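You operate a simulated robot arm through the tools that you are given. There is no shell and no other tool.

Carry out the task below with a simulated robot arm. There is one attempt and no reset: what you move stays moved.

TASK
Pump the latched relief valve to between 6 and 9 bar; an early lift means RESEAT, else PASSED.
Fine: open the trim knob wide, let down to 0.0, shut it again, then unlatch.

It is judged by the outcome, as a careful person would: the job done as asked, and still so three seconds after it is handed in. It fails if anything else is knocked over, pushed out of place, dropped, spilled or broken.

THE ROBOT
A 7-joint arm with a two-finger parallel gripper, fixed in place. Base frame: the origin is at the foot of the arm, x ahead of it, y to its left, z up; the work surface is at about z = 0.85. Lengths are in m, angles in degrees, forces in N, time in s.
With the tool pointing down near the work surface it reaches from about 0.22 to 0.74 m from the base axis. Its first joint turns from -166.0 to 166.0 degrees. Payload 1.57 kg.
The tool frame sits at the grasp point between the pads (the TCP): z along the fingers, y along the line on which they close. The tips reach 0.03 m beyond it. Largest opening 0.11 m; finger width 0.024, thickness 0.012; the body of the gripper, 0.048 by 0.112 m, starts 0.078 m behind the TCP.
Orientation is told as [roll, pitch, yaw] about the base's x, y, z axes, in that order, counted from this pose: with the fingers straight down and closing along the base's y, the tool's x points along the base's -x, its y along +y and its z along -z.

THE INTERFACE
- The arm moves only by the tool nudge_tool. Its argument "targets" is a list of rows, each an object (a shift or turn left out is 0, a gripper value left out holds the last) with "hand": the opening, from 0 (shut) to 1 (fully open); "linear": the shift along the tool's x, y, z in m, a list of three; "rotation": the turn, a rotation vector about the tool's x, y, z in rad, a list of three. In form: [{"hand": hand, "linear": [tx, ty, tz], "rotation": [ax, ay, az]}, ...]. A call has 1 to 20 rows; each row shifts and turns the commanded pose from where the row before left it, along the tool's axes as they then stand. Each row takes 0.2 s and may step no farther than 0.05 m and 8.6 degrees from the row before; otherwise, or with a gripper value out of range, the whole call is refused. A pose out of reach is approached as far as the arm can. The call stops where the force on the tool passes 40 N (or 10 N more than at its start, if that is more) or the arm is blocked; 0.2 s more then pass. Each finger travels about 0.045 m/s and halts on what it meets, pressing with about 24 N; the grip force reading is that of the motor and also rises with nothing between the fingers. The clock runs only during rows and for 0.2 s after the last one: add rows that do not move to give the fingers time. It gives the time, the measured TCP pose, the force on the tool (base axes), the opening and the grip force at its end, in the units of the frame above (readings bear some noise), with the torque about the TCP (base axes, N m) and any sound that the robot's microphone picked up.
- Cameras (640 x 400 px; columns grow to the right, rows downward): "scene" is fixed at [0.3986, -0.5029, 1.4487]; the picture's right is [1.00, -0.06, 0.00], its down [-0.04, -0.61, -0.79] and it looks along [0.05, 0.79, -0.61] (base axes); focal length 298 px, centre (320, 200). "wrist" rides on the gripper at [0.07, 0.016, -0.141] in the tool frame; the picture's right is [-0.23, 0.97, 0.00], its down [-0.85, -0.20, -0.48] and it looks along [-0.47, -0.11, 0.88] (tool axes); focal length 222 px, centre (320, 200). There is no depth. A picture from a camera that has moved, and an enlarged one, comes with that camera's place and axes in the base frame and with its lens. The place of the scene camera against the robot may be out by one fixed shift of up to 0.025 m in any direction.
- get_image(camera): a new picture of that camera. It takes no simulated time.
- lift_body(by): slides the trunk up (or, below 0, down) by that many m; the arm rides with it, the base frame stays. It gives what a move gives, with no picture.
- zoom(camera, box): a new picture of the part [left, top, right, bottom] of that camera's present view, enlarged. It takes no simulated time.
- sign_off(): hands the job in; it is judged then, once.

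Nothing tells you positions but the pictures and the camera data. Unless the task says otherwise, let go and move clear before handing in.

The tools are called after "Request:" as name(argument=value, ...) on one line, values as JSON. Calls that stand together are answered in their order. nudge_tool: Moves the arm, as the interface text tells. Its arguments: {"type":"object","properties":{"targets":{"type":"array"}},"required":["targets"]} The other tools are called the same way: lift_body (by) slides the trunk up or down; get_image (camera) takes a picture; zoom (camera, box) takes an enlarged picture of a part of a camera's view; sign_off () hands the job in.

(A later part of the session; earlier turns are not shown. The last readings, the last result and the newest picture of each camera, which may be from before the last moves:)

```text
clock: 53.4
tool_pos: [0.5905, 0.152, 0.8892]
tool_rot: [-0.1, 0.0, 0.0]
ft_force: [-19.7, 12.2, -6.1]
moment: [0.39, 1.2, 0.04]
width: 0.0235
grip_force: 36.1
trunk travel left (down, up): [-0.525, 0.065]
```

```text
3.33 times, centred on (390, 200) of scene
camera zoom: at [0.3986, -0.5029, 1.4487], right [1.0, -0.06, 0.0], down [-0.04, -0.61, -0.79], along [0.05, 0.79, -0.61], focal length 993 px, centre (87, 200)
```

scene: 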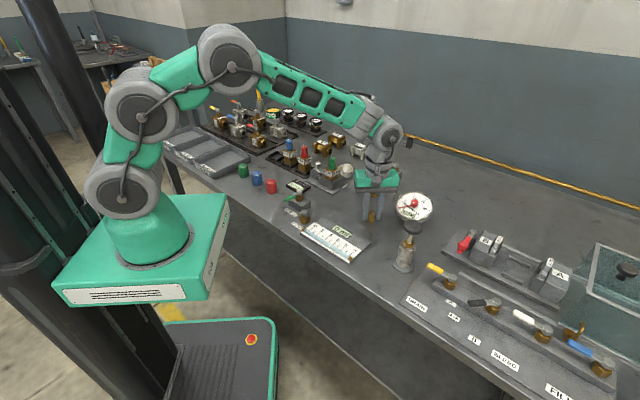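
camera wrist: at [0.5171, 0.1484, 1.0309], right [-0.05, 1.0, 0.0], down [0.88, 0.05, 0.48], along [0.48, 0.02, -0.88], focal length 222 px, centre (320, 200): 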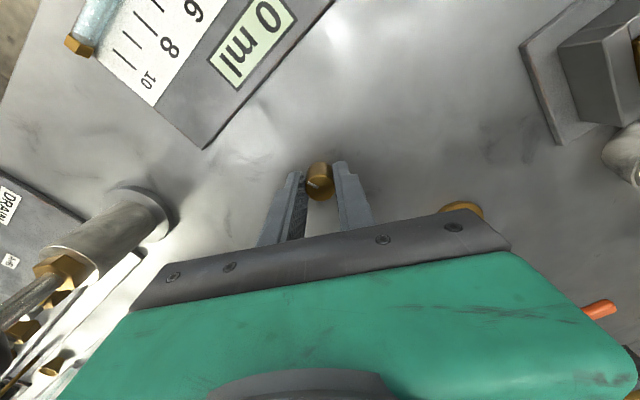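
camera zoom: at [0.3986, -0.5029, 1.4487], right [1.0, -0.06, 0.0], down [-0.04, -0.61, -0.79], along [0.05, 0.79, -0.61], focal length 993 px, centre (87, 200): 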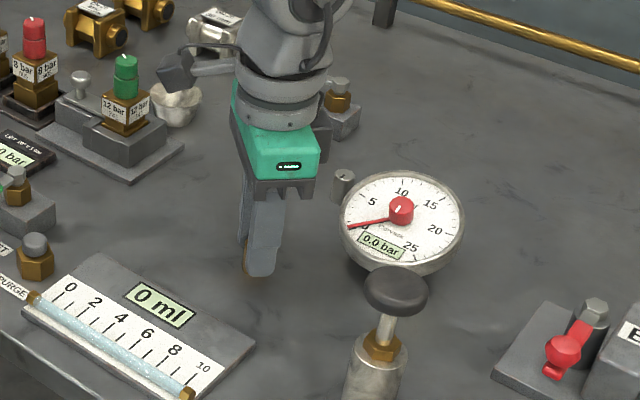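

The knob is back at its original closed angle and the gauge reads 0.0. I'll release, rise, and inspect the knob and the nest.

Request:
nudge_tool(targets=[{"hand": 0.6}, {"hand": 0.6}, {"hand": 0.6}, {"hand": 0.6}, {"linear": [0, 0, -0.03]}, {"linear": [0, 0, -0.03]}, {"linear": [0, 0, -0.03], "hand": 0.6}])

Request:
get_image(camera="wrist")

Request:
zoom(camera="wrist", box=[290, 125, 350, 175])

Request:
zoom(camera="scene", box=[290, 140, 370, 200])

```text
clock: 55.0
tool_pos: [0.5892, 0.1523, 0.9797]
tool_rot: [0.1, 0.0, 0.0]
ft_force: [-0.3, 0.0, 0.5]
moment: [-0.02, 0.02, 0.02]
width: 0.066
grip_force: 0.2
trunk travel left (down, up): [-0.525, 0.065]
```

```text
taken
camera wrist: at [0.5183, 0.1678, 1.1208], right [0.23, 0.97, 0.0], down [0.86, -0.2, 0.48], along [0.47, -0.11, -0.88], focal length 222 px, centre (320, 200)
```

wrist: 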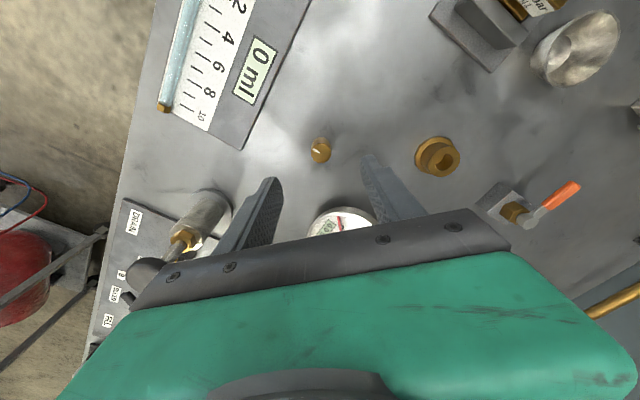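

```text
8.00 times, centred on (320, 150) of wrist
camera zoom: at [0.5183, 0.1678, 1.1208], right [0.23, 0.97, 0.0], down [0.86, -0.2, 0.48], along [0.47, -0.11, -0.88], focal length 1777 px, centre (320, 600)
```

zoom: 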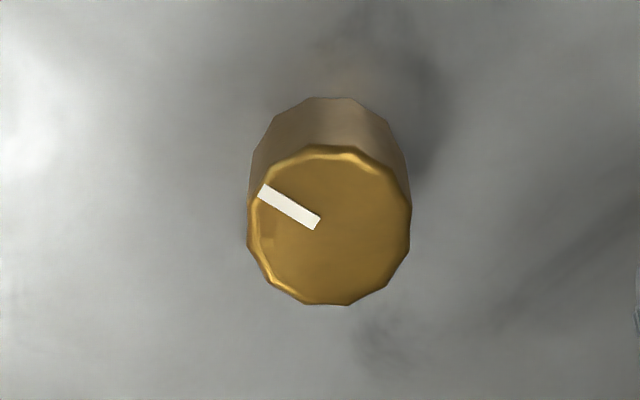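

```text
6.67 times, centred on (330, 170) of scene
camera zoom: at [0.3986, -0.5029, 1.4487], right [1.0, -0.06, 0.0], down [-0.04, -0.61, -0.79], along [0.05, 0.79, -0.61], focal length 1987 px, centre (253, 400)
```

zoom: 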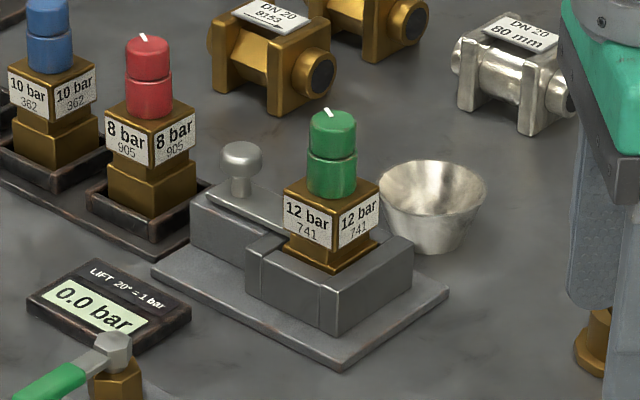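

The trim knob's mark is back where it was, the gauge is at 0.0 and LIFT shows 0.0, so the verdict is PASSED. Next I go above the nest to study the latch.

Request:
nudge_tool(targets=[{"linear": [0, 0, -0.045], "hand": 1}, {"linear": [0, 0, -0.045]}, {"linear": [0.026, 0.04, -0.005]}, {"linear": [0.026, 0.04, 0]}, {"linear": [0.026, 0.04, 0]}, {"linear": [0.026, 0.04, 0]}, {"linear": [0.026, 0.04, 0]}])

Request:
get_image(camera="wrist")

Request:
zoom(camera="wrist", box=[240, 60, 420, 180])

```text
clock: 56.6
tool_pos: [0.4588, 0.3489, 1.0746]
tool_rot: [-0.2, 0.0, -0.1]
ft_force: [0.0, -0.3, -0.1]
moment: [0.0, -0.04, 0.0]
width: 0.1103
grip_force: 0.1
trunk travel left (down, up): [-0.525, 0.065]
```

```text
taken
camera wrist: at [0.3873, 0.3659, 1.215], right [0.23, 0.97, 0.0], down [0.85, -0.2, 0.48], along [0.47, -0.11, -0.88], focal length 222 px, centre (320, 200)
```

wrist: 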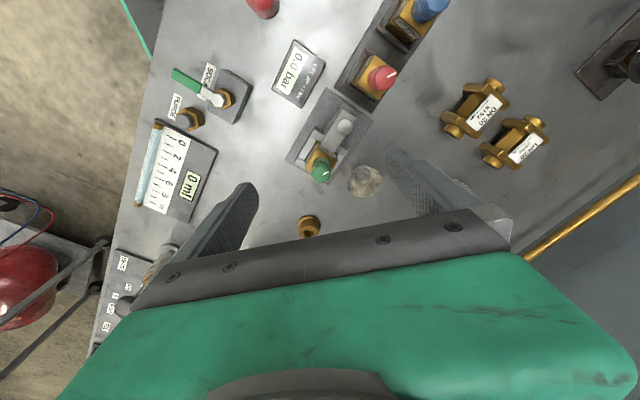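

```text
3.33 times, centred on (330, 120) of wrist
camera zoom: at [0.3873, 0.3659, 1.215], right [0.23, 0.97, 0.0], down [0.85, -0.2, 0.48], along [0.47, -0.11, -0.88], focal length 740 px, centre (287, 467)
```

zoom: 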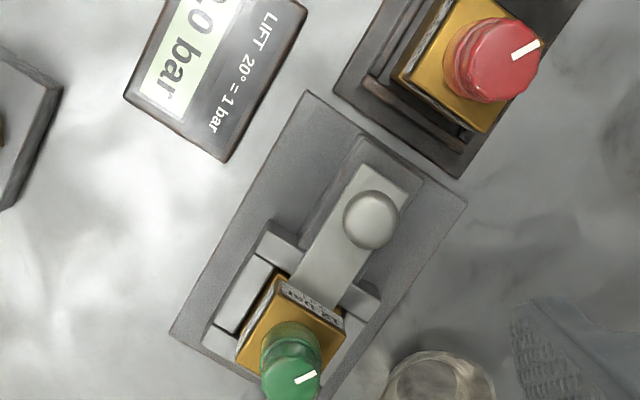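

The latch is a slide with a round knob at about (0.4485, 0.386, 0.909), to be pulled away from the valve along the bench (toward the red valve, which leaves roughly 3 cm of room). I'll turn the gripper 45° so the fingers close across the slide, and hover over the knob.

Request:
nudge_tool(targets=[{"linear": [0.0103, 0.037, 0]}, {"rotation": [0, 0, 0.1309]}, {"rotation": [0, 0, 0.1309]}, {"rotation": [0, 0, 0.1309]}, {"rotation": [0, 0, 0.1309]}, {"rotation": [0, 0, 0.1309]}, {"rotation": [0, 0, 0.1309]}, {"linear": [0, 0, 0.04], "hand": 0.5}, {"linear": [0, 0, 0.02]}])

Request:
get_image(camera="wrist")

Request:
zoom(camera="wrist", box=[240, 90, 420, 210])

Request:
zoom(camera="scene", box=[280, 120, 380, 200])

```text
clock: 58.6
tool_pos: [0.4519, 0.3877, 1.0147]
tool_rot: [-0.1, -0.1, -45.0]
ft_force: [-0.8, 0.6, 0.0]
moment: [0.03, 0.04, 0.02]
width: 0.0577
grip_force: 0.4
trunk travel left (down, up): [-0.525, 0.065]
```

```text
taken
camera wrist: at [0.4123, 0.4486, 1.1552], right [0.85, 0.53, 0.0], down [0.46, -0.75, 0.48], along [0.25, -0.41, -0.88], focal length 222 px, centre (320, 200)
```

wrist: 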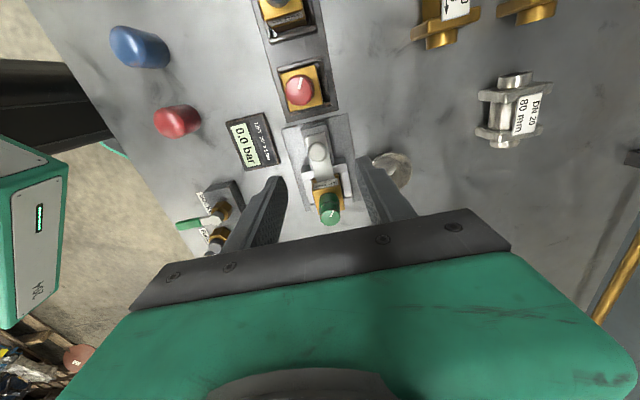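

```text
3.33 times, centred on (330, 150) of wrist
camera zoom: at [0.4123, 0.4486, 1.1552], right [0.85, 0.53, 0.0], down [0.46, -0.75, 0.48], along [0.25, -0.41, -0.88], focal length 740 px, centre (287, 367)
```

zoom: 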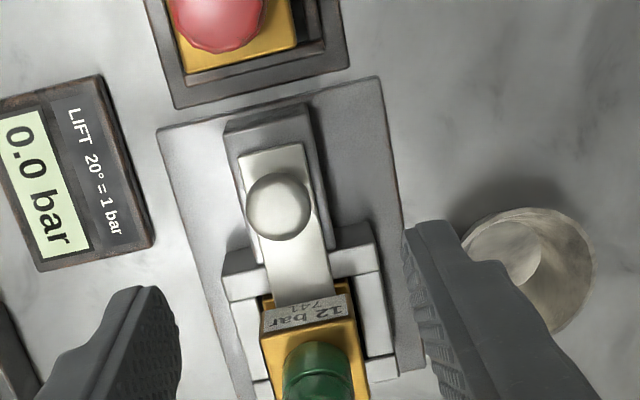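

```text
5.00 times, centred on (330, 160) of scene
camera zoom: at [0.3986, -0.5029, 1.4487], right [1.0, -0.06, 0.0], down [-0.04, -0.61, -0.79], along [0.05, 0.79, -0.61], focal length 1490 px, centre (270, 400)
```

zoom: 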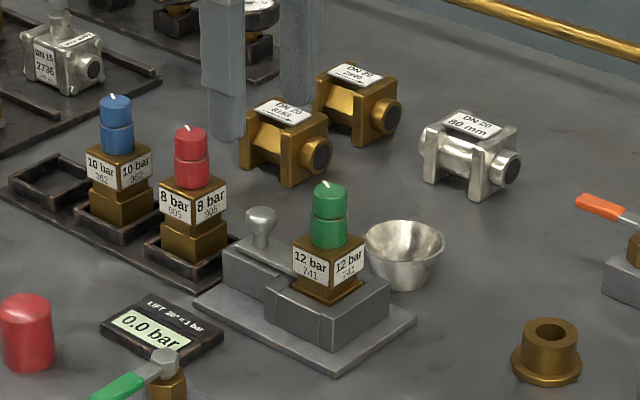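

Knob centre re-measured at (0.448, 0.385), head near z 0.909. I'll let the arm settle and read the pose again.

Request:
nudge_tool(targets=[{"linear": [0, 0, 0]}, {"linear": [0, 0, 0]}])

Request:
zoom(camera="wrist", box=[240, 90, 420, 210])

```text
clock: 59.2
tool_pos: [0.451, 0.3876, 1.0143]
tool_rot: [0.0, 0.0, -45.0]
ft_force: [0.6, 0.4, -0.4]
moment: [-0.02, 0.0, 0.01]
width: 0.0552
grip_force: 0.0
trunk travel left (down, up): [-0.525, 0.065]
```

```text
3.33 times, centred on (330, 150) of wrist
camera zoom: at [0.4121, 0.4484, 1.1554], right [0.85, 0.53, 0.0], down [0.46, -0.75, 0.48], along [0.25, -0.41, -0.88], focal length 740 px, centre (287, 367)
```

zoom: 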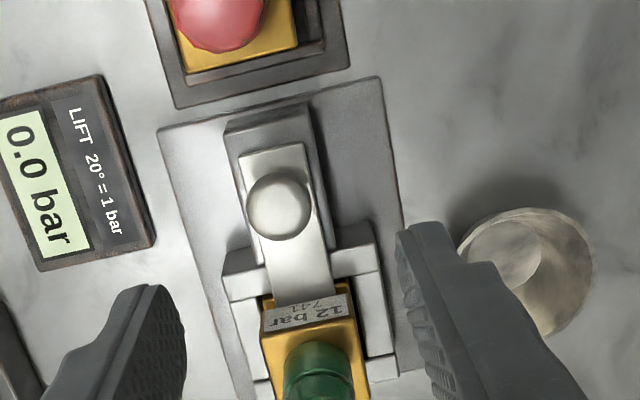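

I'll shift 3.5 mm across and descend so the fingertips straddle the latch knob head.

Request:
nudge_tool(targets=[{"linear": [0.0003, -0.0035, 0.02]}, {"linear": [0, 0, 0.03]}, {"linear": [0, 0, 0.025]}, {"linear": [0, 0, 0.008]}, {"linear": [0, 0, 0.006]}])

Request:
get_image(camera="wrist")

Request:
zoom(camera="scene", box=[280, 120, 380, 200])

```text
clock: 60.4
tool_pos: [0.4471, 0.3827, 0.9239]
tool_rot: [-0.1, -0.1, -45.0]
ft_force: [-1.3, 0.2, 0.0]
moment: [0.03, 0.01, 0.02]
width: 0.0549
grip_force: 0.1
trunk travel left (down, up): [-0.525, 0.065]
```

```text
taken
camera wrist: at [0.4093, 0.4439, 1.0653], right [0.85, 0.53, 0.0], down [0.46, -0.75, 0.48], along [0.25, -0.41, -0.88], focal length 222 px, centre (320, 200)
```

wrist: 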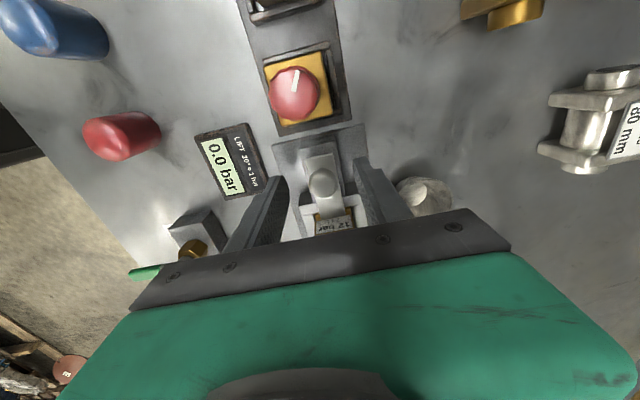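

```text
5.00 times, centred on (330, 160) of scene
camera zoom: at [0.3986, -0.5029, 1.4487], right [1.0, -0.06, 0.0], down [-0.04, -0.61, -0.79], along [0.05, 0.79, -0.61], focal length 1490 px, centre (270, 400)
```

zoom: 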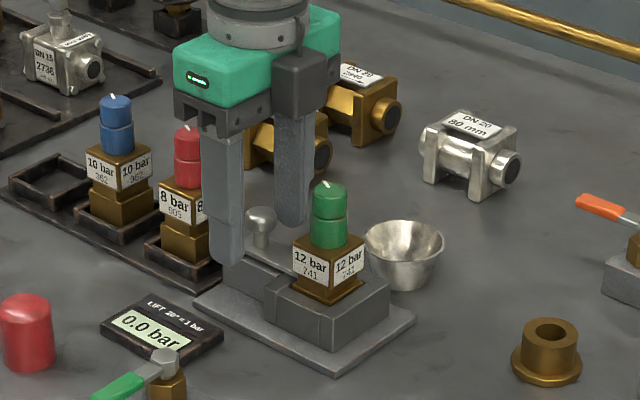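

The fingers straddle the knob. I'll close on it.

Request:
nudge_tool(targets=[{"hand": 0}, {"hand": 0}, {"hand": 0}, {"hand": 0}, {"hand": 0}])

Request:
zoom(camera="wrist", box=[240, 90, 420, 240])

```text
clock: 61.6
tool_pos: [0.4504, 0.3838, 0.9245]
tool_rot: [0.1, -0.1, -45.0]
ft_force: [12.0, 11.5, -1.9]
moment: [0.18, -0.23, 0.02]
width: 0.0208
grip_force: 34.3
trunk travel left (down, up): [-0.525, 0.065]
```

```text
2.67 times, centred on (330, 165) of wrist
camera zoom: at [0.4108, 0.4454, 1.0658], right [0.85, 0.53, 0.0], down [0.46, -0.75, 0.48], along [0.25, -0.41, -0.88], focal length 592 px, centre (293, 293)
```

zoom: 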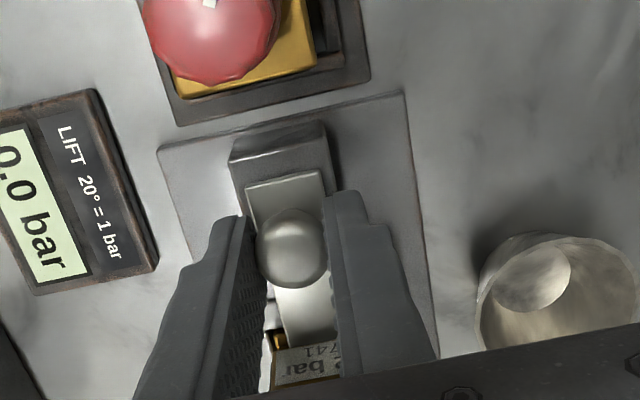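

Gripped (0.021 m). I'll relieve the side load and pull the slide away from the valve by 1 cm.

Request:
nudge_tool(targets=[{"linear": [0, 0.002, 0]}, {"linear": [0.004, 0, 0]}, {"linear": [0.004, 0, 0]}])

Request:
zoom(camera="wrist", box=[240, 90, 420, 240])

Request:
zoom(camera="scene", box=[280, 120, 380, 200])

```text
clock: 62.4
tool_pos: [0.4439, 0.3905, 0.9262]
tool_rot: [-0.1, -0.1, -45.0]
ft_force: [4.9, 4.8, -3.1]
moment: [-0.08, -0.19, 0.01]
width: 0.0207
grip_force: 34.0
trunk travel left (down, up): [-0.525, 0.065]
```

```text
2.67 times, centred on (330, 165) of wrist
camera zoom: at [0.4046, 0.4527, 1.0657], right [0.85, 0.53, 0.0], down [0.46, -0.74, 0.48], along [0.25, -0.41, -0.88], focal length 592 px, centre (293, 293)
```

zoom: 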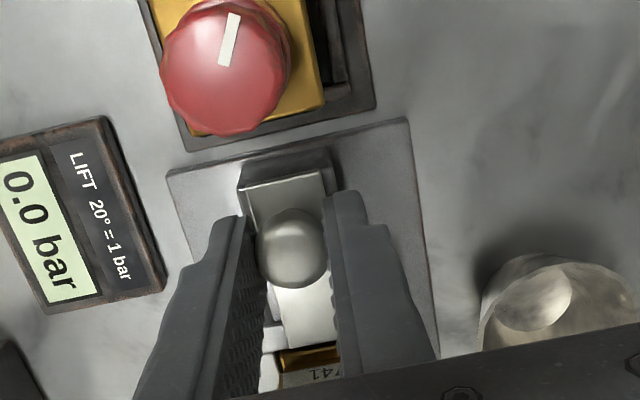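

```text
5.00 times, centred on (330, 160) of scene
camera zoom: at [0.3986, -0.5029, 1.4487], right [1.0, -0.06, 0.0], down [-0.04, -0.61, -0.79], along [0.05, 0.79, -0.61], focal length 1490 px, centre (270, 400)
```

zoom: 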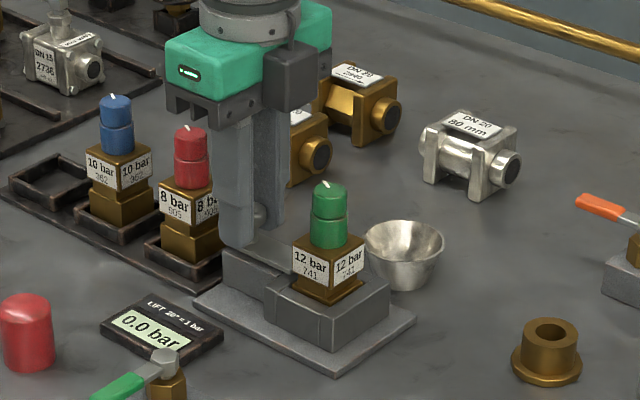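

The slide moves freely. I'll continue pulling in small steps, watching clearance to the red valve.

Request:
nudge_tool(targets=[{"linear": [0.004, 0, 0]}, {"linear": [0.004, 0, 0]}])

Request:
zoom(camera="wrist", box=[240, 90, 420, 240])

Request:
zoom(camera="scene", box=[280, 120, 380, 200])

```text
clock: 63.0
tool_pos: [0.4395, 0.3963, 0.925]
tool_rot: [-0.2, 0.0, -45.2]
ft_force: [4.6, -3.7, -4.6]
moment: [-0.07, -0.06, 0.05]
width: 0.0208
grip_force: 34.4
trunk travel left (down, up): [-0.525, 0.065]
```

```text
2.67 times, centred on (330, 165) of wrist
camera zoom: at [0.3999, 0.4577, 1.0657], right [0.85, 0.53, 0.0], down [0.46, -0.75, 0.48], along [0.25, -0.41, -0.88], focal length 592 px, centre (293, 293)
```

zoom: 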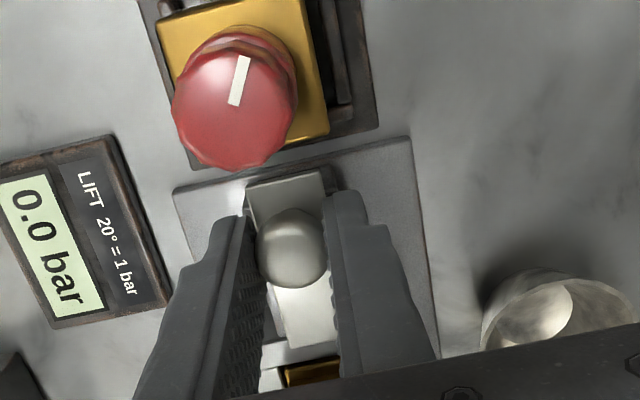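

```text
5.00 times, centred on (330, 160) of scene
camera zoom: at [0.3986, -0.5029, 1.4487], right [1.0, -0.06, 0.0], down [-0.04, -0.61, -0.79], along [0.05, 0.79, -0.61], focal length 1490 px, centre (270, 400)
```

zoom: 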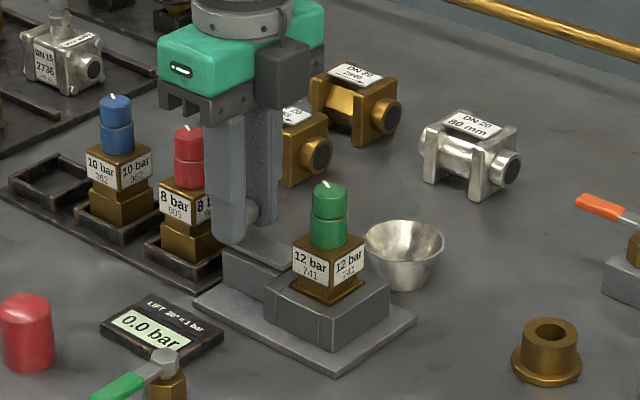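

The slide's tip has come out of the valve's groove. I'll pull a little more to reach the fully open stop, staying clear of the red valve.

Request:
nudge_tool(targets=[{"linear": [0.003, 0, 0]}, {"linear": [0.003, 0, 0]}])

Request:
zoom(camera="wrist", box=[240, 90, 420, 240])

Request:
zoom(camera="scene", box=[300, 140, 360, 200])

```text
clock: 63.6
tool_pos: [0.4346, 0.3996, 0.9253]
tool_rot: [-0.1, -0.1, -45.2]
ft_force: [16.9, -23.0, -4.7]
moment: [-0.39, -0.28, -0.02]
width: 0.0211
grip_force: 34.2
trunk travel left (down, up): [-0.525, 0.065]
```

```text
2.67 times, centred on (330, 165) of wrist
camera zoom: at [0.3966, 0.461, 1.0668], right [0.85, 0.53, 0.0], down [0.46, -0.75, 0.48], along [0.25, -0.41, -0.88], focal length 592 px, centre (293, 293)
```

zoom: 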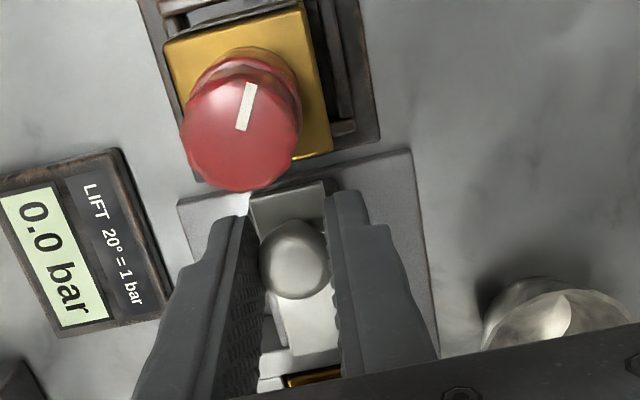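

```text
6.67 times, centred on (330, 170) of scene
camera zoom: at [0.3986, -0.5029, 1.4487], right [1.0, -0.06, 0.0], down [-0.04, -0.61, -0.79], along [0.05, 0.79, -0.61], focal length 1987 px, centre (253, 400)
```

zoom: 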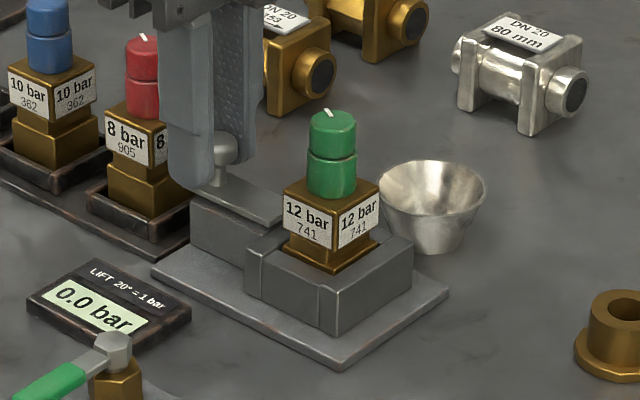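

The slide hit its stop (28 N), so it is fully unlatched. I'll back off slightly, release, and rise.

Request:
nudge_tool(targets=[{"linear": [-0.003, 0, 0]}, {"hand": 0.5}, {"hand": 0.5}, {"hand": 0.5}, {"hand": 0.5}, {"linear": [0, 0, -0.03]}, {"linear": [0, 0, -0.04]}, {"linear": [0, 0, -0.04]}])

Request:
get_image(camera="wrist")

Request:
zoom(camera="scene", box=[290, 140, 370, 200])

```text
clock: 65.4
tool_pos: [0.431, 0.3994, 1.0393]
tool_rot: [0.0, -0.1, -45.0]
ft_force: [0.2, 0.7, -0.3]
moment: [-0.02, 0.0, 0.01]
width: 0.055
grip_force: 0.1
trunk travel left (down, up): [-0.525, 0.065]
```

```text
taken
camera wrist: at [0.3926, 0.4601, 1.1801], right [0.85, 0.53, 0.0], down [0.46, -0.75, 0.48], along [0.25, -0.41, -0.88], focal length 222 px, centre (320, 200)
```

wrist: 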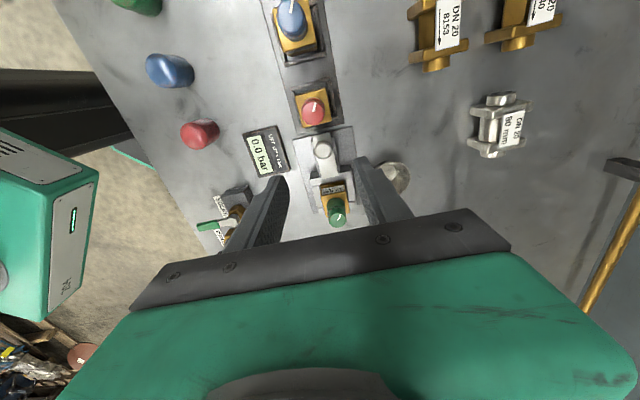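

```text
6.67 times, centred on (330, 170) of scene
camera zoom: at [0.3986, -0.5029, 1.4487], right [1.0, -0.06, 0.0], down [-0.04, -0.61, -0.79], along [0.05, 0.79, -0.61], focal length 1987 px, centre (253, 400)
```

zoom: 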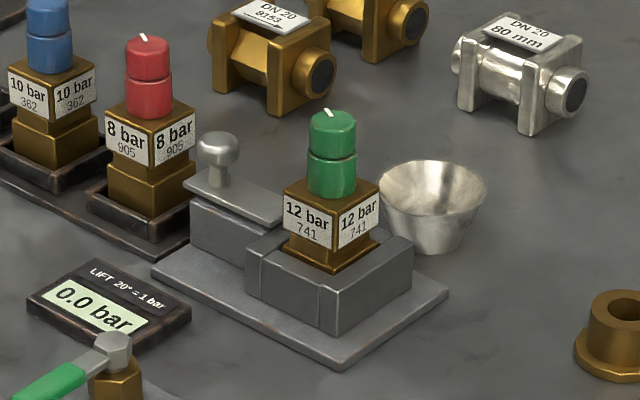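

The latch is fully retracted. Now I'll move along the bench to be above the green valve and take a close look for gripping its brass body.

Request:
nudge_tool(targets=[{"linear": [-0.038, 0, -0.01]}, {"linear": [-0.038, 0, 0]}, {"linear": [0, 0, 0]}, {"linear": [0, 0, 0]}])

Request:
get_image(camera="wrist")

Request:
zoom(camera="wrist", box=[260, 100, 380, 200])

Request:
zoom(camera="scene", box=[280, 120, 380, 200])

```text
clock: 66.4
tool_pos: [0.4874, 0.3459, 1.0479]
tool_rot: [0.1, -0.1, -45.1]
ft_force: [0.0, -0.1, -0.2]
moment: [-0.01, 0.0, 0.0]
width: 0.0552
grip_force: 0.0
trunk travel left (down, up): [-0.525, 0.065]
```

```text
taken
camera wrist: at [0.4488, 0.4067, 1.1896], right [0.85, 0.53, 0.0], down [0.46, -0.75, 0.48], along [0.25, -0.41, -0.88], focal length 222 px, centre (320, 200)
```

wrist: 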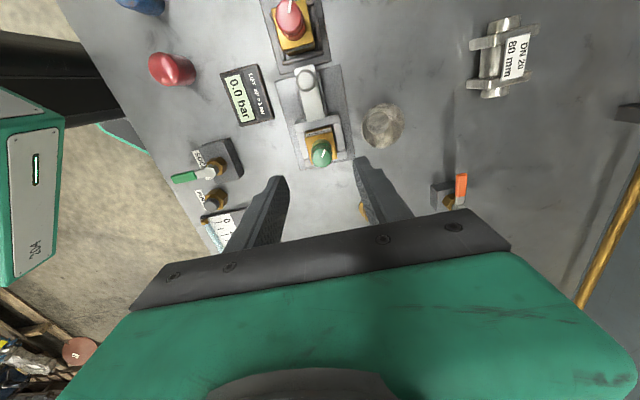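

```text
4.00 times, centred on (320, 150) of wrist
camera zoom: at [0.4488, 0.4067, 1.1896], right [0.85, 0.53, 0.0], down [0.46, -0.75, 0.48], along [0.25, -0.41, -0.88], focal length 888 px, centre (320, 400)
```

zoom: 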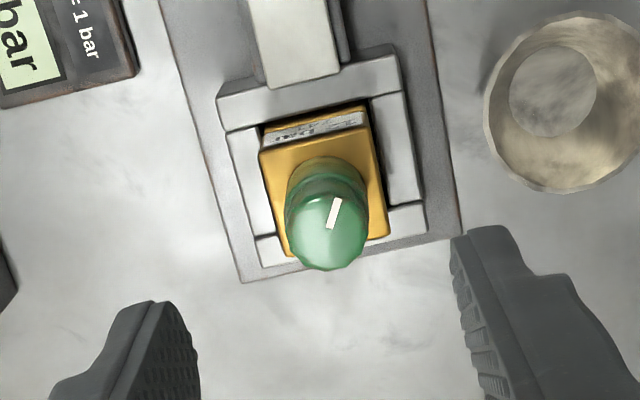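

```text
5.00 times, centred on (330, 160) of scene
camera zoom: at [0.3986, -0.5029, 1.4487], right [1.0, -0.06, 0.0], down [-0.04, -0.61, -0.79], along [0.05, 0.79, -0.61], focal length 1490 px, centre (270, 400)
```

zoom: 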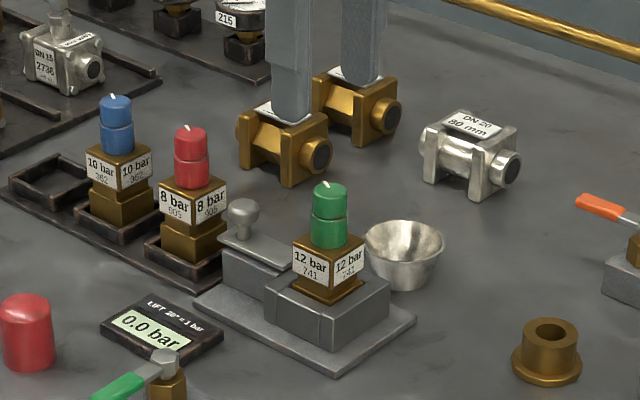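

The valve's brass body is a ~34 mm square at about (0.490, 0.343), spanning roughly z 0.895–0.922. I'll centre over it and descend with the fingers on its two long-side faces.

Request:
nudge_tool(targets=[{"linear": [-0.0036, 0, 0.03]}, {"linear": [0, 0, 0.035]}, {"linear": [0, 0, 0.03]}, {"linear": [0, 0, 0.017]}, {"linear": [0, 0, 0.01]}])

Request:
get_image(camera="wrist")

Request:
zoom(camera="scene", box=[290, 140, 370, 200])

```text
clock: 67.6
tool_pos: [0.4923, 0.3436, 0.9235]
tool_rot: [0.0, -0.1, -45.0]
ft_force: [0.1, -0.8, 0.2]
moment: [0.02, 0.0, 0.02]
width: 0.0552
grip_force: 0.2
trunk travel left (down, up): [-0.525, 0.065]
```

```text
taken
camera wrist: at [0.4534, 0.4051, 1.064], right [0.85, 0.53, 0.0], down [0.46, -0.75, 0.48], along [0.25, -0.41, -0.88], focal length 222 px, centre (320, 200)
```

wrist: 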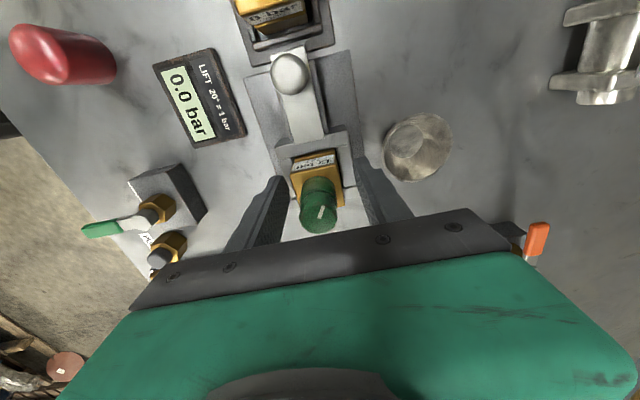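

```text
6.67 times, centred on (330, 170) of scene
camera zoom: at [0.3986, -0.5029, 1.4487], right [1.0, -0.06, 0.0], down [-0.04, -0.61, -0.79], along [0.05, 0.79, -0.61], focal length 1987 px, centre (253, 400)
```

zoom: 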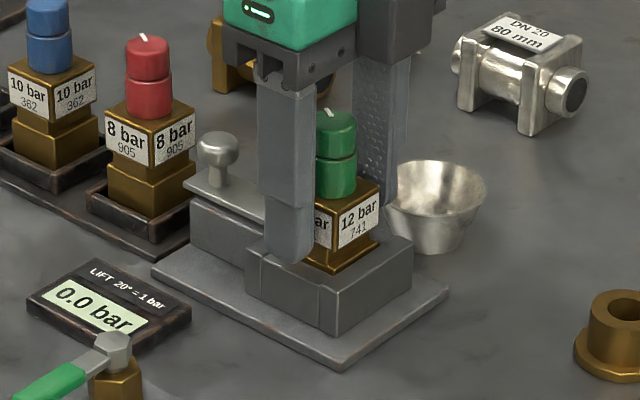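

The fingers are either side of the valve body with no contact. I'll close the grip.

Request:
nudge_tool(targets=[{"hand": 0}, {"hand": 0}, {"hand": 0}, {"hand": 0}, {"hand": 0}])

Request:
zoom(camera="wrist", box=[240, 110, 400, 240])

Request:
zoom(camera="scene", box=[290, 140, 370, 200])

```text
clock: 68.8
tool_pos: [0.4917, 0.3447, 0.924]
tool_rot: [0.1, 0.0, -44.9]
ft_force: [-1.4, -0.8, -0.3]
moment: [-0.03, -0.02, 0.0]
width: 0.0348
grip_force: 23.7
trunk travel left (down, up): [-0.525, 0.065]
```

```text
3.08 times, centred on (320, 175) of wrist
camera zoom: at [0.4534, 0.405, 1.0641], right [0.85, 0.53, 0.0], down [0.46, -0.75, 0.48], along [0.25, -0.41, -0.88], focal length 684 px, centre (320, 277)
```

zoom: 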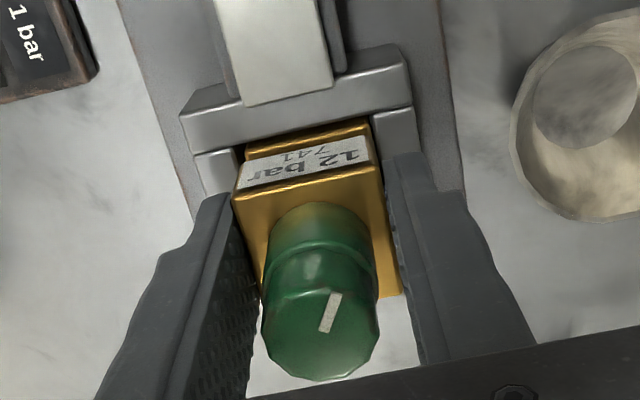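

```text
6.67 times, centred on (330, 170) of scene
camera zoom: at [0.3986, -0.5029, 1.4487], right [1.0, -0.06, 0.0], down [-0.04, -0.61, -0.79], along [0.05, 0.79, -0.61], focal length 1987 px, centre (253, 400)
```

zoom: 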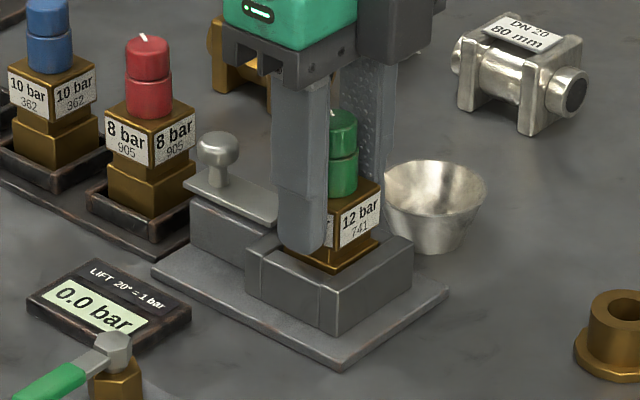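

The body is held (0.035 m). I'll lift gently straight up and check that it comes free.

Request:
nudge_tool(targets=[{"linear": [0, 0, -0.008]}, {"linear": [0, 0, -0.012]}, {"linear": [0, 0, -0.02]}])

Request:
zoom(camera="scene", box=[290, 120, 370, 200])

```text
clock: 69.6
tool_pos: [0.4924, 0.3448, 0.9636]
tool_rot: [0.0, 0.0, -45.0]
ft_force: [-0.1, -0.8, -4.7]
moment: [0.02, 0.01, 0.02]
width: 0.0349
grip_force: 23.8
trunk travel left (down, up): [-0.525, 0.065]
```

```text
5.00 times, centred on (330, 160) of scene
camera zoom: at [0.3986, -0.5029, 1.4487], right [1.0, -0.06, 0.0], down [-0.04, -0.61, -0.79], along [0.05, 0.79, -0.61], focal length 1490 px, centre (270, 400)
```

zoom: 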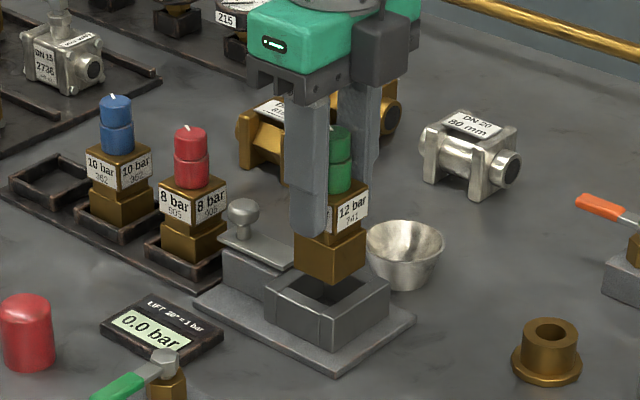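

The valve is free and held (about 4.7 N). I'll raise it well above the other valves' caps, then carry it toward the PASSED tray near (0.06, 0.53).

Request:
nudge_tool(targets=[{"linear": [0, 0, -0.035]}, {"linear": [0, 0, -0.035]}, {"linear": [0, 0, -0.035]}, {"linear": [0, 0, -0.035]}, {"linear": [0.0311, -0.0122, 0]}, {"linear": [0.0311, -0.0122, 0]}, {"linear": [0.0311, -0.0122, 0]}, {"linear": [0.0311, -0.0122, 0]}, {"linear": [0.0311, -0.0122, 0]}, {"linear": [0.0311, -0.0122, 0]}])

Request:
get_image(camera="scene")

Request:
get_image(camera="wrist")

```text
clock: 71.8
tool_pos: [0.3076, 0.4254, 1.1017]
tool_rot: [0.0, -0.2, -45.0]
ft_force: [0.0, -0.7, -5.5]
moment: [0.02, -0.02, -0.01]
width: 0.0347
grip_force: 24.2
trunk travel left (down, up): [-0.525, 0.065]
```

```text
taken
```

scene: 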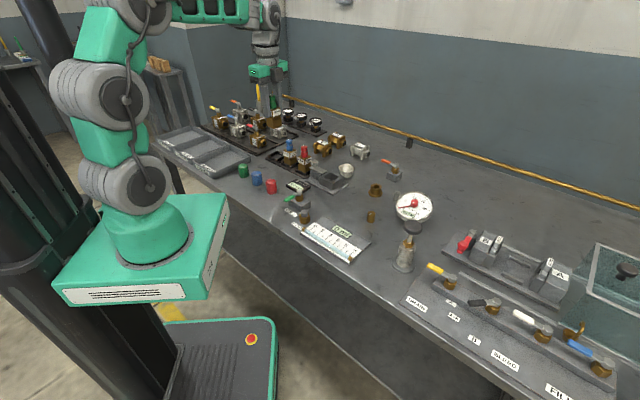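

```text
taken
camera wrist: at [0.27, 0.4864, 1.242], right [0.85, 0.53, 0.0], down [0.46, -0.75, 0.48], along [0.25, -0.41, -0.88], focal length 222 px, centre (320, 200)
```

wrist: 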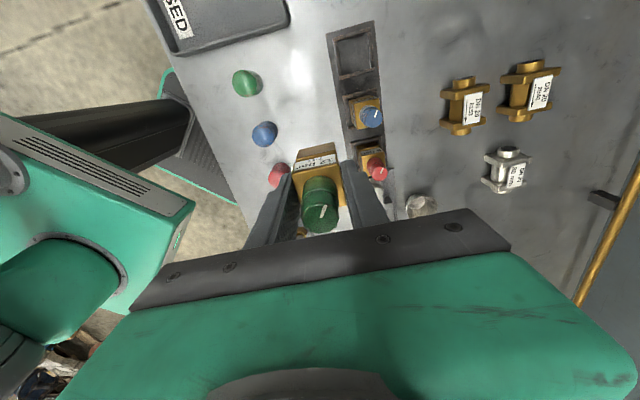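

The valve travels securely; the PASSED tray is coming into view at top-left. I'll continue toward it.

Request:
nudge_tool(targets=[{"linear": [0.0311, -0.0122, 0]}, {"linear": [0.0311, -0.0122, 0]}, {"linear": [0.0311, -0.0122, 0]}, {"linear": [0.0311, -0.0122, 0]}, {"linear": [0.0311, -0.0122, 0]}, {"linear": [0, 0, 0]}, {"linear": [0, 0, 0]}])

Request:
get_image(camera="wrist")

Request:
zoom(camera="scene", box=[150, 60, 310, 190])

```text
clock: 73.4
tool_pos: [0.1518, 0.4888, 1.1022]
tool_rot: [0.1, -0.1, -45.1]
ft_force: [0.5, 0.1, -4.2]
moment: [-0.01, 0.02, 0.04]
width: 0.0348
grip_force: 24.6
trunk travel left (down, up): [-0.525, 0.065]
```

```text
taken
camera wrist: at [0.1138, 0.5497, 1.2424], right [0.85, 0.53, 0.0], down [0.46, -0.75, 0.48], along [0.25, -0.41, -0.88], focal length 222 px, centre (320, 200)
```

wrist: 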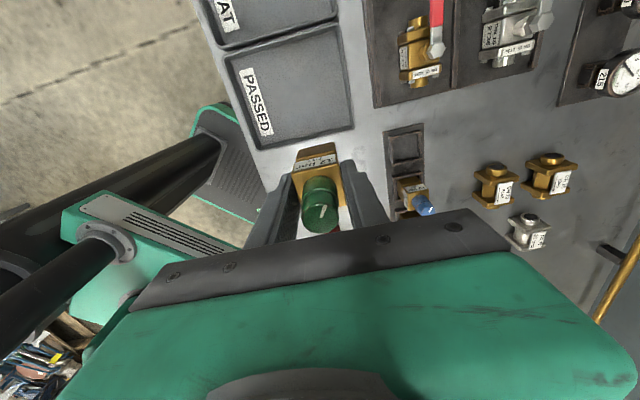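

```text
3.08 times, centred on (230, 125) of scene
camera zoom: at [0.3986, -0.5029, 1.4487], right [1.0, -0.06, 0.0], down [-0.04, -0.61, -0.79], along [0.05, 0.79, -0.61], focal length 917 px, centre (597, 431)
```

zoom: 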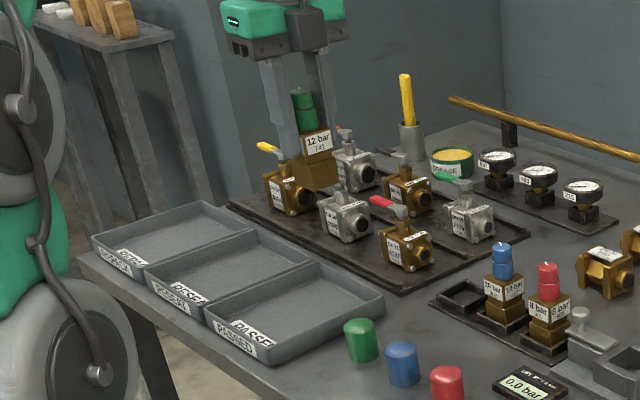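

The PASSED tray centre is near (0.092, 0.514) (its own label is at its front edge). I'll move over the centre and lower partway.

Request:
nudge_tool(targets=[{"linear": [0.02, -0.0083, 0]}, {"linear": [0.02, -0.0083, 0]}, {"linear": [0.02, -0.0083, 0]}, {"linear": [0, 0, 0.035]}, {"linear": [0, 0, 0.035]}, {"linear": [0, 0, 0.035]}, {"linear": [0, 0, 0.02]}, {"linear": [0, 0, 0]}])

Request:
get_image(camera="wrist")

Request:
zoom(camera="scene", box=[150, 90, 270, 190])

```text
clock: 75.2
tool_pos: [0.0972, 0.5135, 0.9799]
tool_rot: [-0.1, -0.1, -45.0]
ft_force: [0.0, 0.1, -3.8]
moment: [-0.01, -0.04, -0.02]
width: 0.0344
grip_force: 24.1
trunk travel left (down, up): [-0.525, 0.065]
```

```text
taken
camera wrist: at [0.0575, 0.5745, 1.121], right [0.85, 0.53, 0.0], down [0.46, -0.75, 0.48], along [0.25, -0.41, -0.88], focal length 222 px, centre (320, 200)
```

wrist: 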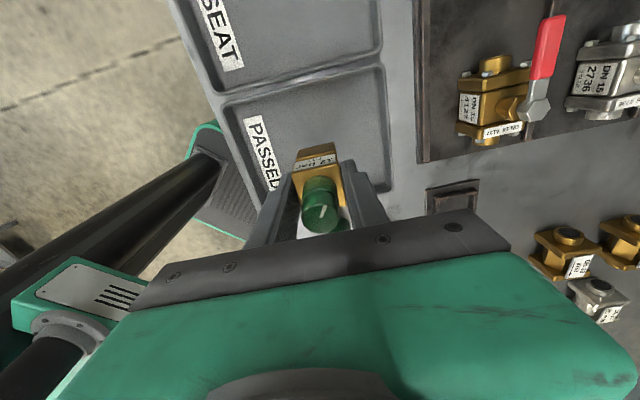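

```text
4.00 times, centred on (210, 140) of scene
camera zoom: at [0.3986, -0.5029, 1.4487], right [1.0, -0.06, 0.0], down [-0.04, -0.61, -0.79], along [0.05, 0.79, -0.61], focal length 1192 px, centre (760, 440)
```

zoom: 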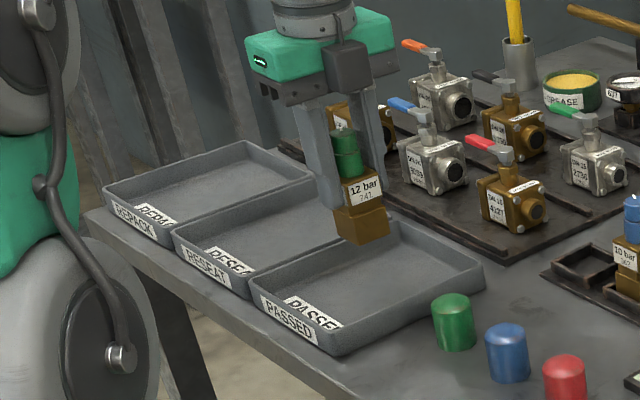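

The valve is over the middle of the PASSED tray. I'll lower gently until it touches the tray floor.

Request:
nudge_tool(targets=[{"linear": [0, 0, 0.02]}, {"linear": [0, 0, 0.015]}, {"linear": [0, 0, 0.008]}, {"linear": [0, 0, 0.004]}, {"linear": [0, 0, 0.003]}])

Request:
zoom(camera="scene", box=[150, 90, 270, 190])

```text
clock: 76.4
tool_pos: [0.0954, 0.5147, 0.9285]
tool_rot: [0.0, -0.1, -44.9]
ft_force: [-1.2, -0.3, -4.3]
moment: [0.01, 0.02, 0.02]
width: 0.0347
grip_force: 23.9
trunk travel left (down, up): [-0.525, 0.065]
```

```text
4.00 times, centred on (210, 140) of scene
camera zoom: at [0.3986, -0.5029, 1.4487], right [1.0, -0.06, 0.0], down [-0.04, -0.61, -0.79], along [0.05, 0.79, -0.61], focal length 1192 px, centre (760, 440)
```

zoom: 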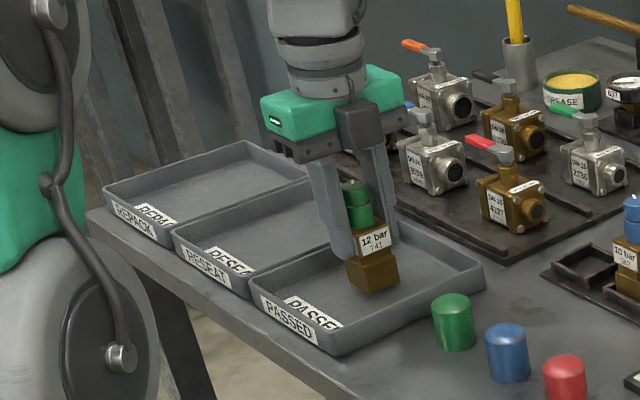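

Almost down; no contact yet. Lowering in 2 mm steps.

Request:
nudge_tool(targets=[{"linear": [0, 0, 0.002]}, {"linear": [0, 0, 0.002]}, {"linear": [0, 0, 0.002]}])

```text
clock: 77.2
tool_pos: [0.0953, 0.5155, 0.9247]
tool_rot: [0.0, -0.1, -45.0]
ft_force: [0.4, 0.2, -4.5]
moment: [-0.02, -0.02, 0.01]
width: 0.0347
grip_force: 23.8
trunk travel left (down, up): [-0.525, 0.065]
```

Still hanging free (-4.5 N). A few more small steps.

Request:
nudge_tool(targets=[{"linear": [0, 0, 0.002]}, {"linear": [0, 0, 0.002]}])

Request:
zoom(camera="scene", box=[190, 110, 250, 190])

```text
clock: 77.8
tool_pos: [0.0949, 0.5162, 0.9203]
tool_rot: [0.2, 0.0, -45.1]
ft_force: [1.6, -1.3, 2.9]
moment: [-0.25, -0.06, 0.03]
width: 0.0347
grip_force: 24.3
trunk travel left (down, up): [-0.525, 0.065]
```

```text
5.00 times, centred on (220, 150) of scene
camera zoom: at [0.3986, -0.5029, 1.4487], right [1.0, -0.06, 0.0], down [-0.04, -0.61, -0.79], along [0.05, 0.79, -0.61], focal length 1490 px, centre (820, 450)
```

zoom: 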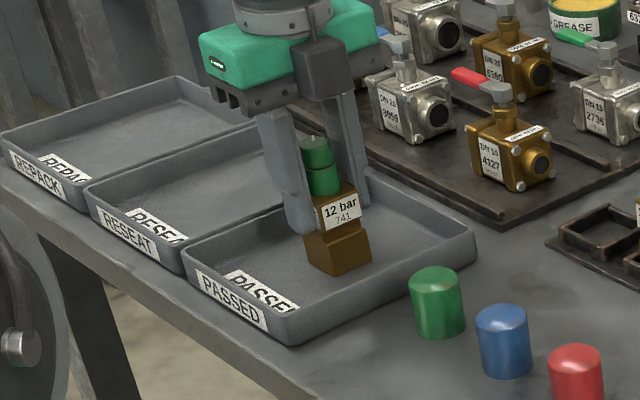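

The valve now rests on the tray floor. I'll open the fingers and let them spread before rising.

Request:
nudge_tool(targets=[{"hand": 0.4}, {"hand": 0.5}, {"hand": 0.55}, {"hand": 0.55}])

Request:
zoom(camera="scene", box=[190, 110, 250, 190])

Request:
get_image(camera="wrist")

```text
clock: 78.8
tool_pos: [0.0958, 0.5156, 0.92]
tool_rot: [0.0, -0.1, -45.0]
ft_force: [0.1, 0.6, -0.3]
moment: [0.04, 0.02, -0.02]
width: 0.0605
grip_force: 0.0
trunk travel left (down, up): [-0.525, 0.065]
```

```text
5.00 times, centred on (220, 150) of scene
camera zoom: at [0.3986, -0.5029, 1.4487], right [1.0, -0.06, 0.0], down [-0.04, -0.61, -0.79], along [0.05, 0.79, -0.61], focal length 1490 px, centre (820, 450)
```

zoom: 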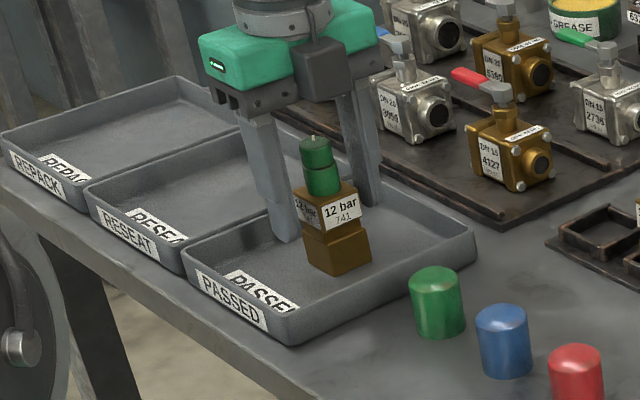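

```text
taken
camera wrist: at [0.0562, 0.5766, 1.0601], right [0.85, 0.53, 0.0], down [0.46, -0.75, 0.48], along [0.25, -0.41, -0.88], focal length 222 px, centre (320, 200)
```

wrist: 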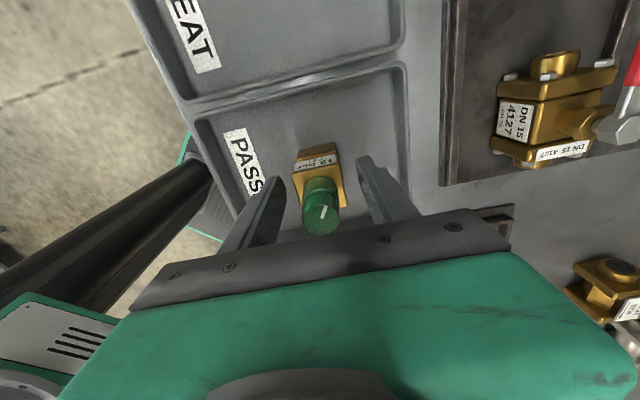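

The valve stands upright in the PASSED tray. I'll rise straight up and then inspect everything once more.

Request:
nudge_tool(targets=[{"linear": [0, 0, -0.02]}, {"linear": [0, 0, -0.04]}, {"linear": [0, 0, -0.045]}, {"linear": [0, 0, -0.045]}, {"linear": [0, 0, -0.045]}, {"linear": [0, 0, 0]}])

Request:
get_image(camera="scene")

Request:
zoom(camera="scene", box=[150, 90, 270, 190])

Request:
zoom(camera="scene", box=[340, 160, 450, 260])

Request:
zoom(camera="scene", box=[270, 130, 370, 215])

```text
clock: 80.2
tool_pos: [0.0927, 0.5155, 1.1132]
tool_rot: [0.0, -0.1, -45.0]
ft_force: [-1.0, -0.3, 0.2]
moment: [0.0, 0.01, 0.0]
width: 0.0604
grip_force: 0.1
trunk travel left (down, up): [-0.525, 0.065]
```

```text
taken
```

scene: 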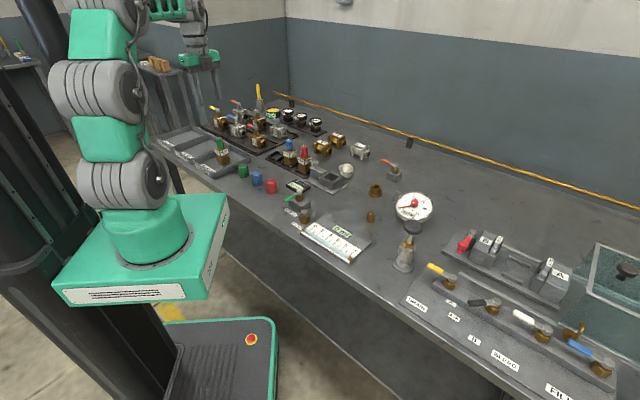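

```text
4.00 times, centred on (210, 140) of scene
camera zoom: at [0.3986, -0.5029, 1.4487], right [1.0, -0.06, 0.0], down [-0.04, -0.61, -0.79], along [0.05, 0.79, -0.61], focal length 1192 px, centre (760, 440)
```

zoom: 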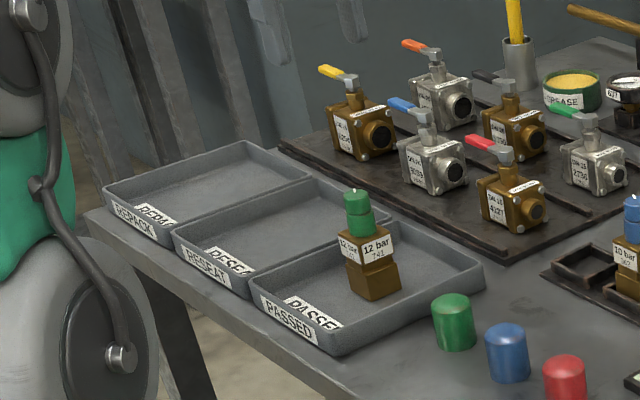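

```text
4.00 times, centred on (395, 210) of scene
camera zoom: at [0.3986, -0.5029, 1.4487], right [1.0, -0.06, 0.0], down [-0.04, -0.61, -0.79], along [0.05, 0.79, -0.61], focal length 1192 px, centre (20, 160)
```

zoom: 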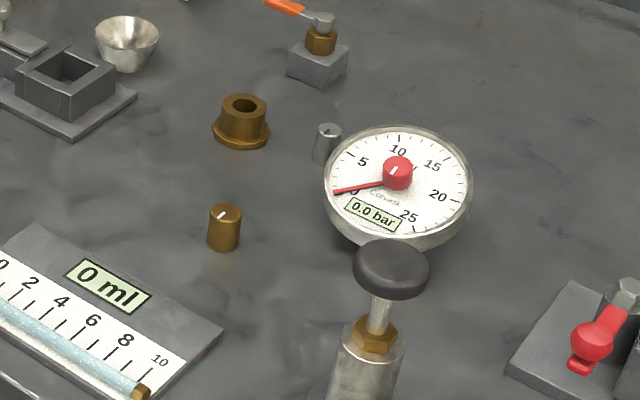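

```text
4.71 times, centred on (320, 172) of scene
camera zoom: at [0.3986, -0.5029, 1.4487], right [1.0, -0.06, 0.0], down [-0.04, -0.61, -0.79], along [0.05, 0.79, -0.61], focal length 1402 px, centre (320, 329)
```

zoom: 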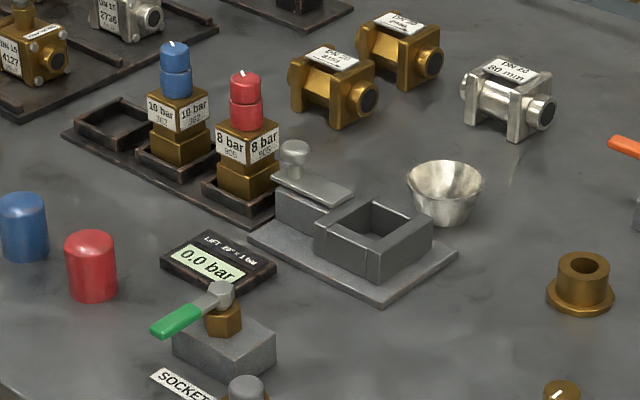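

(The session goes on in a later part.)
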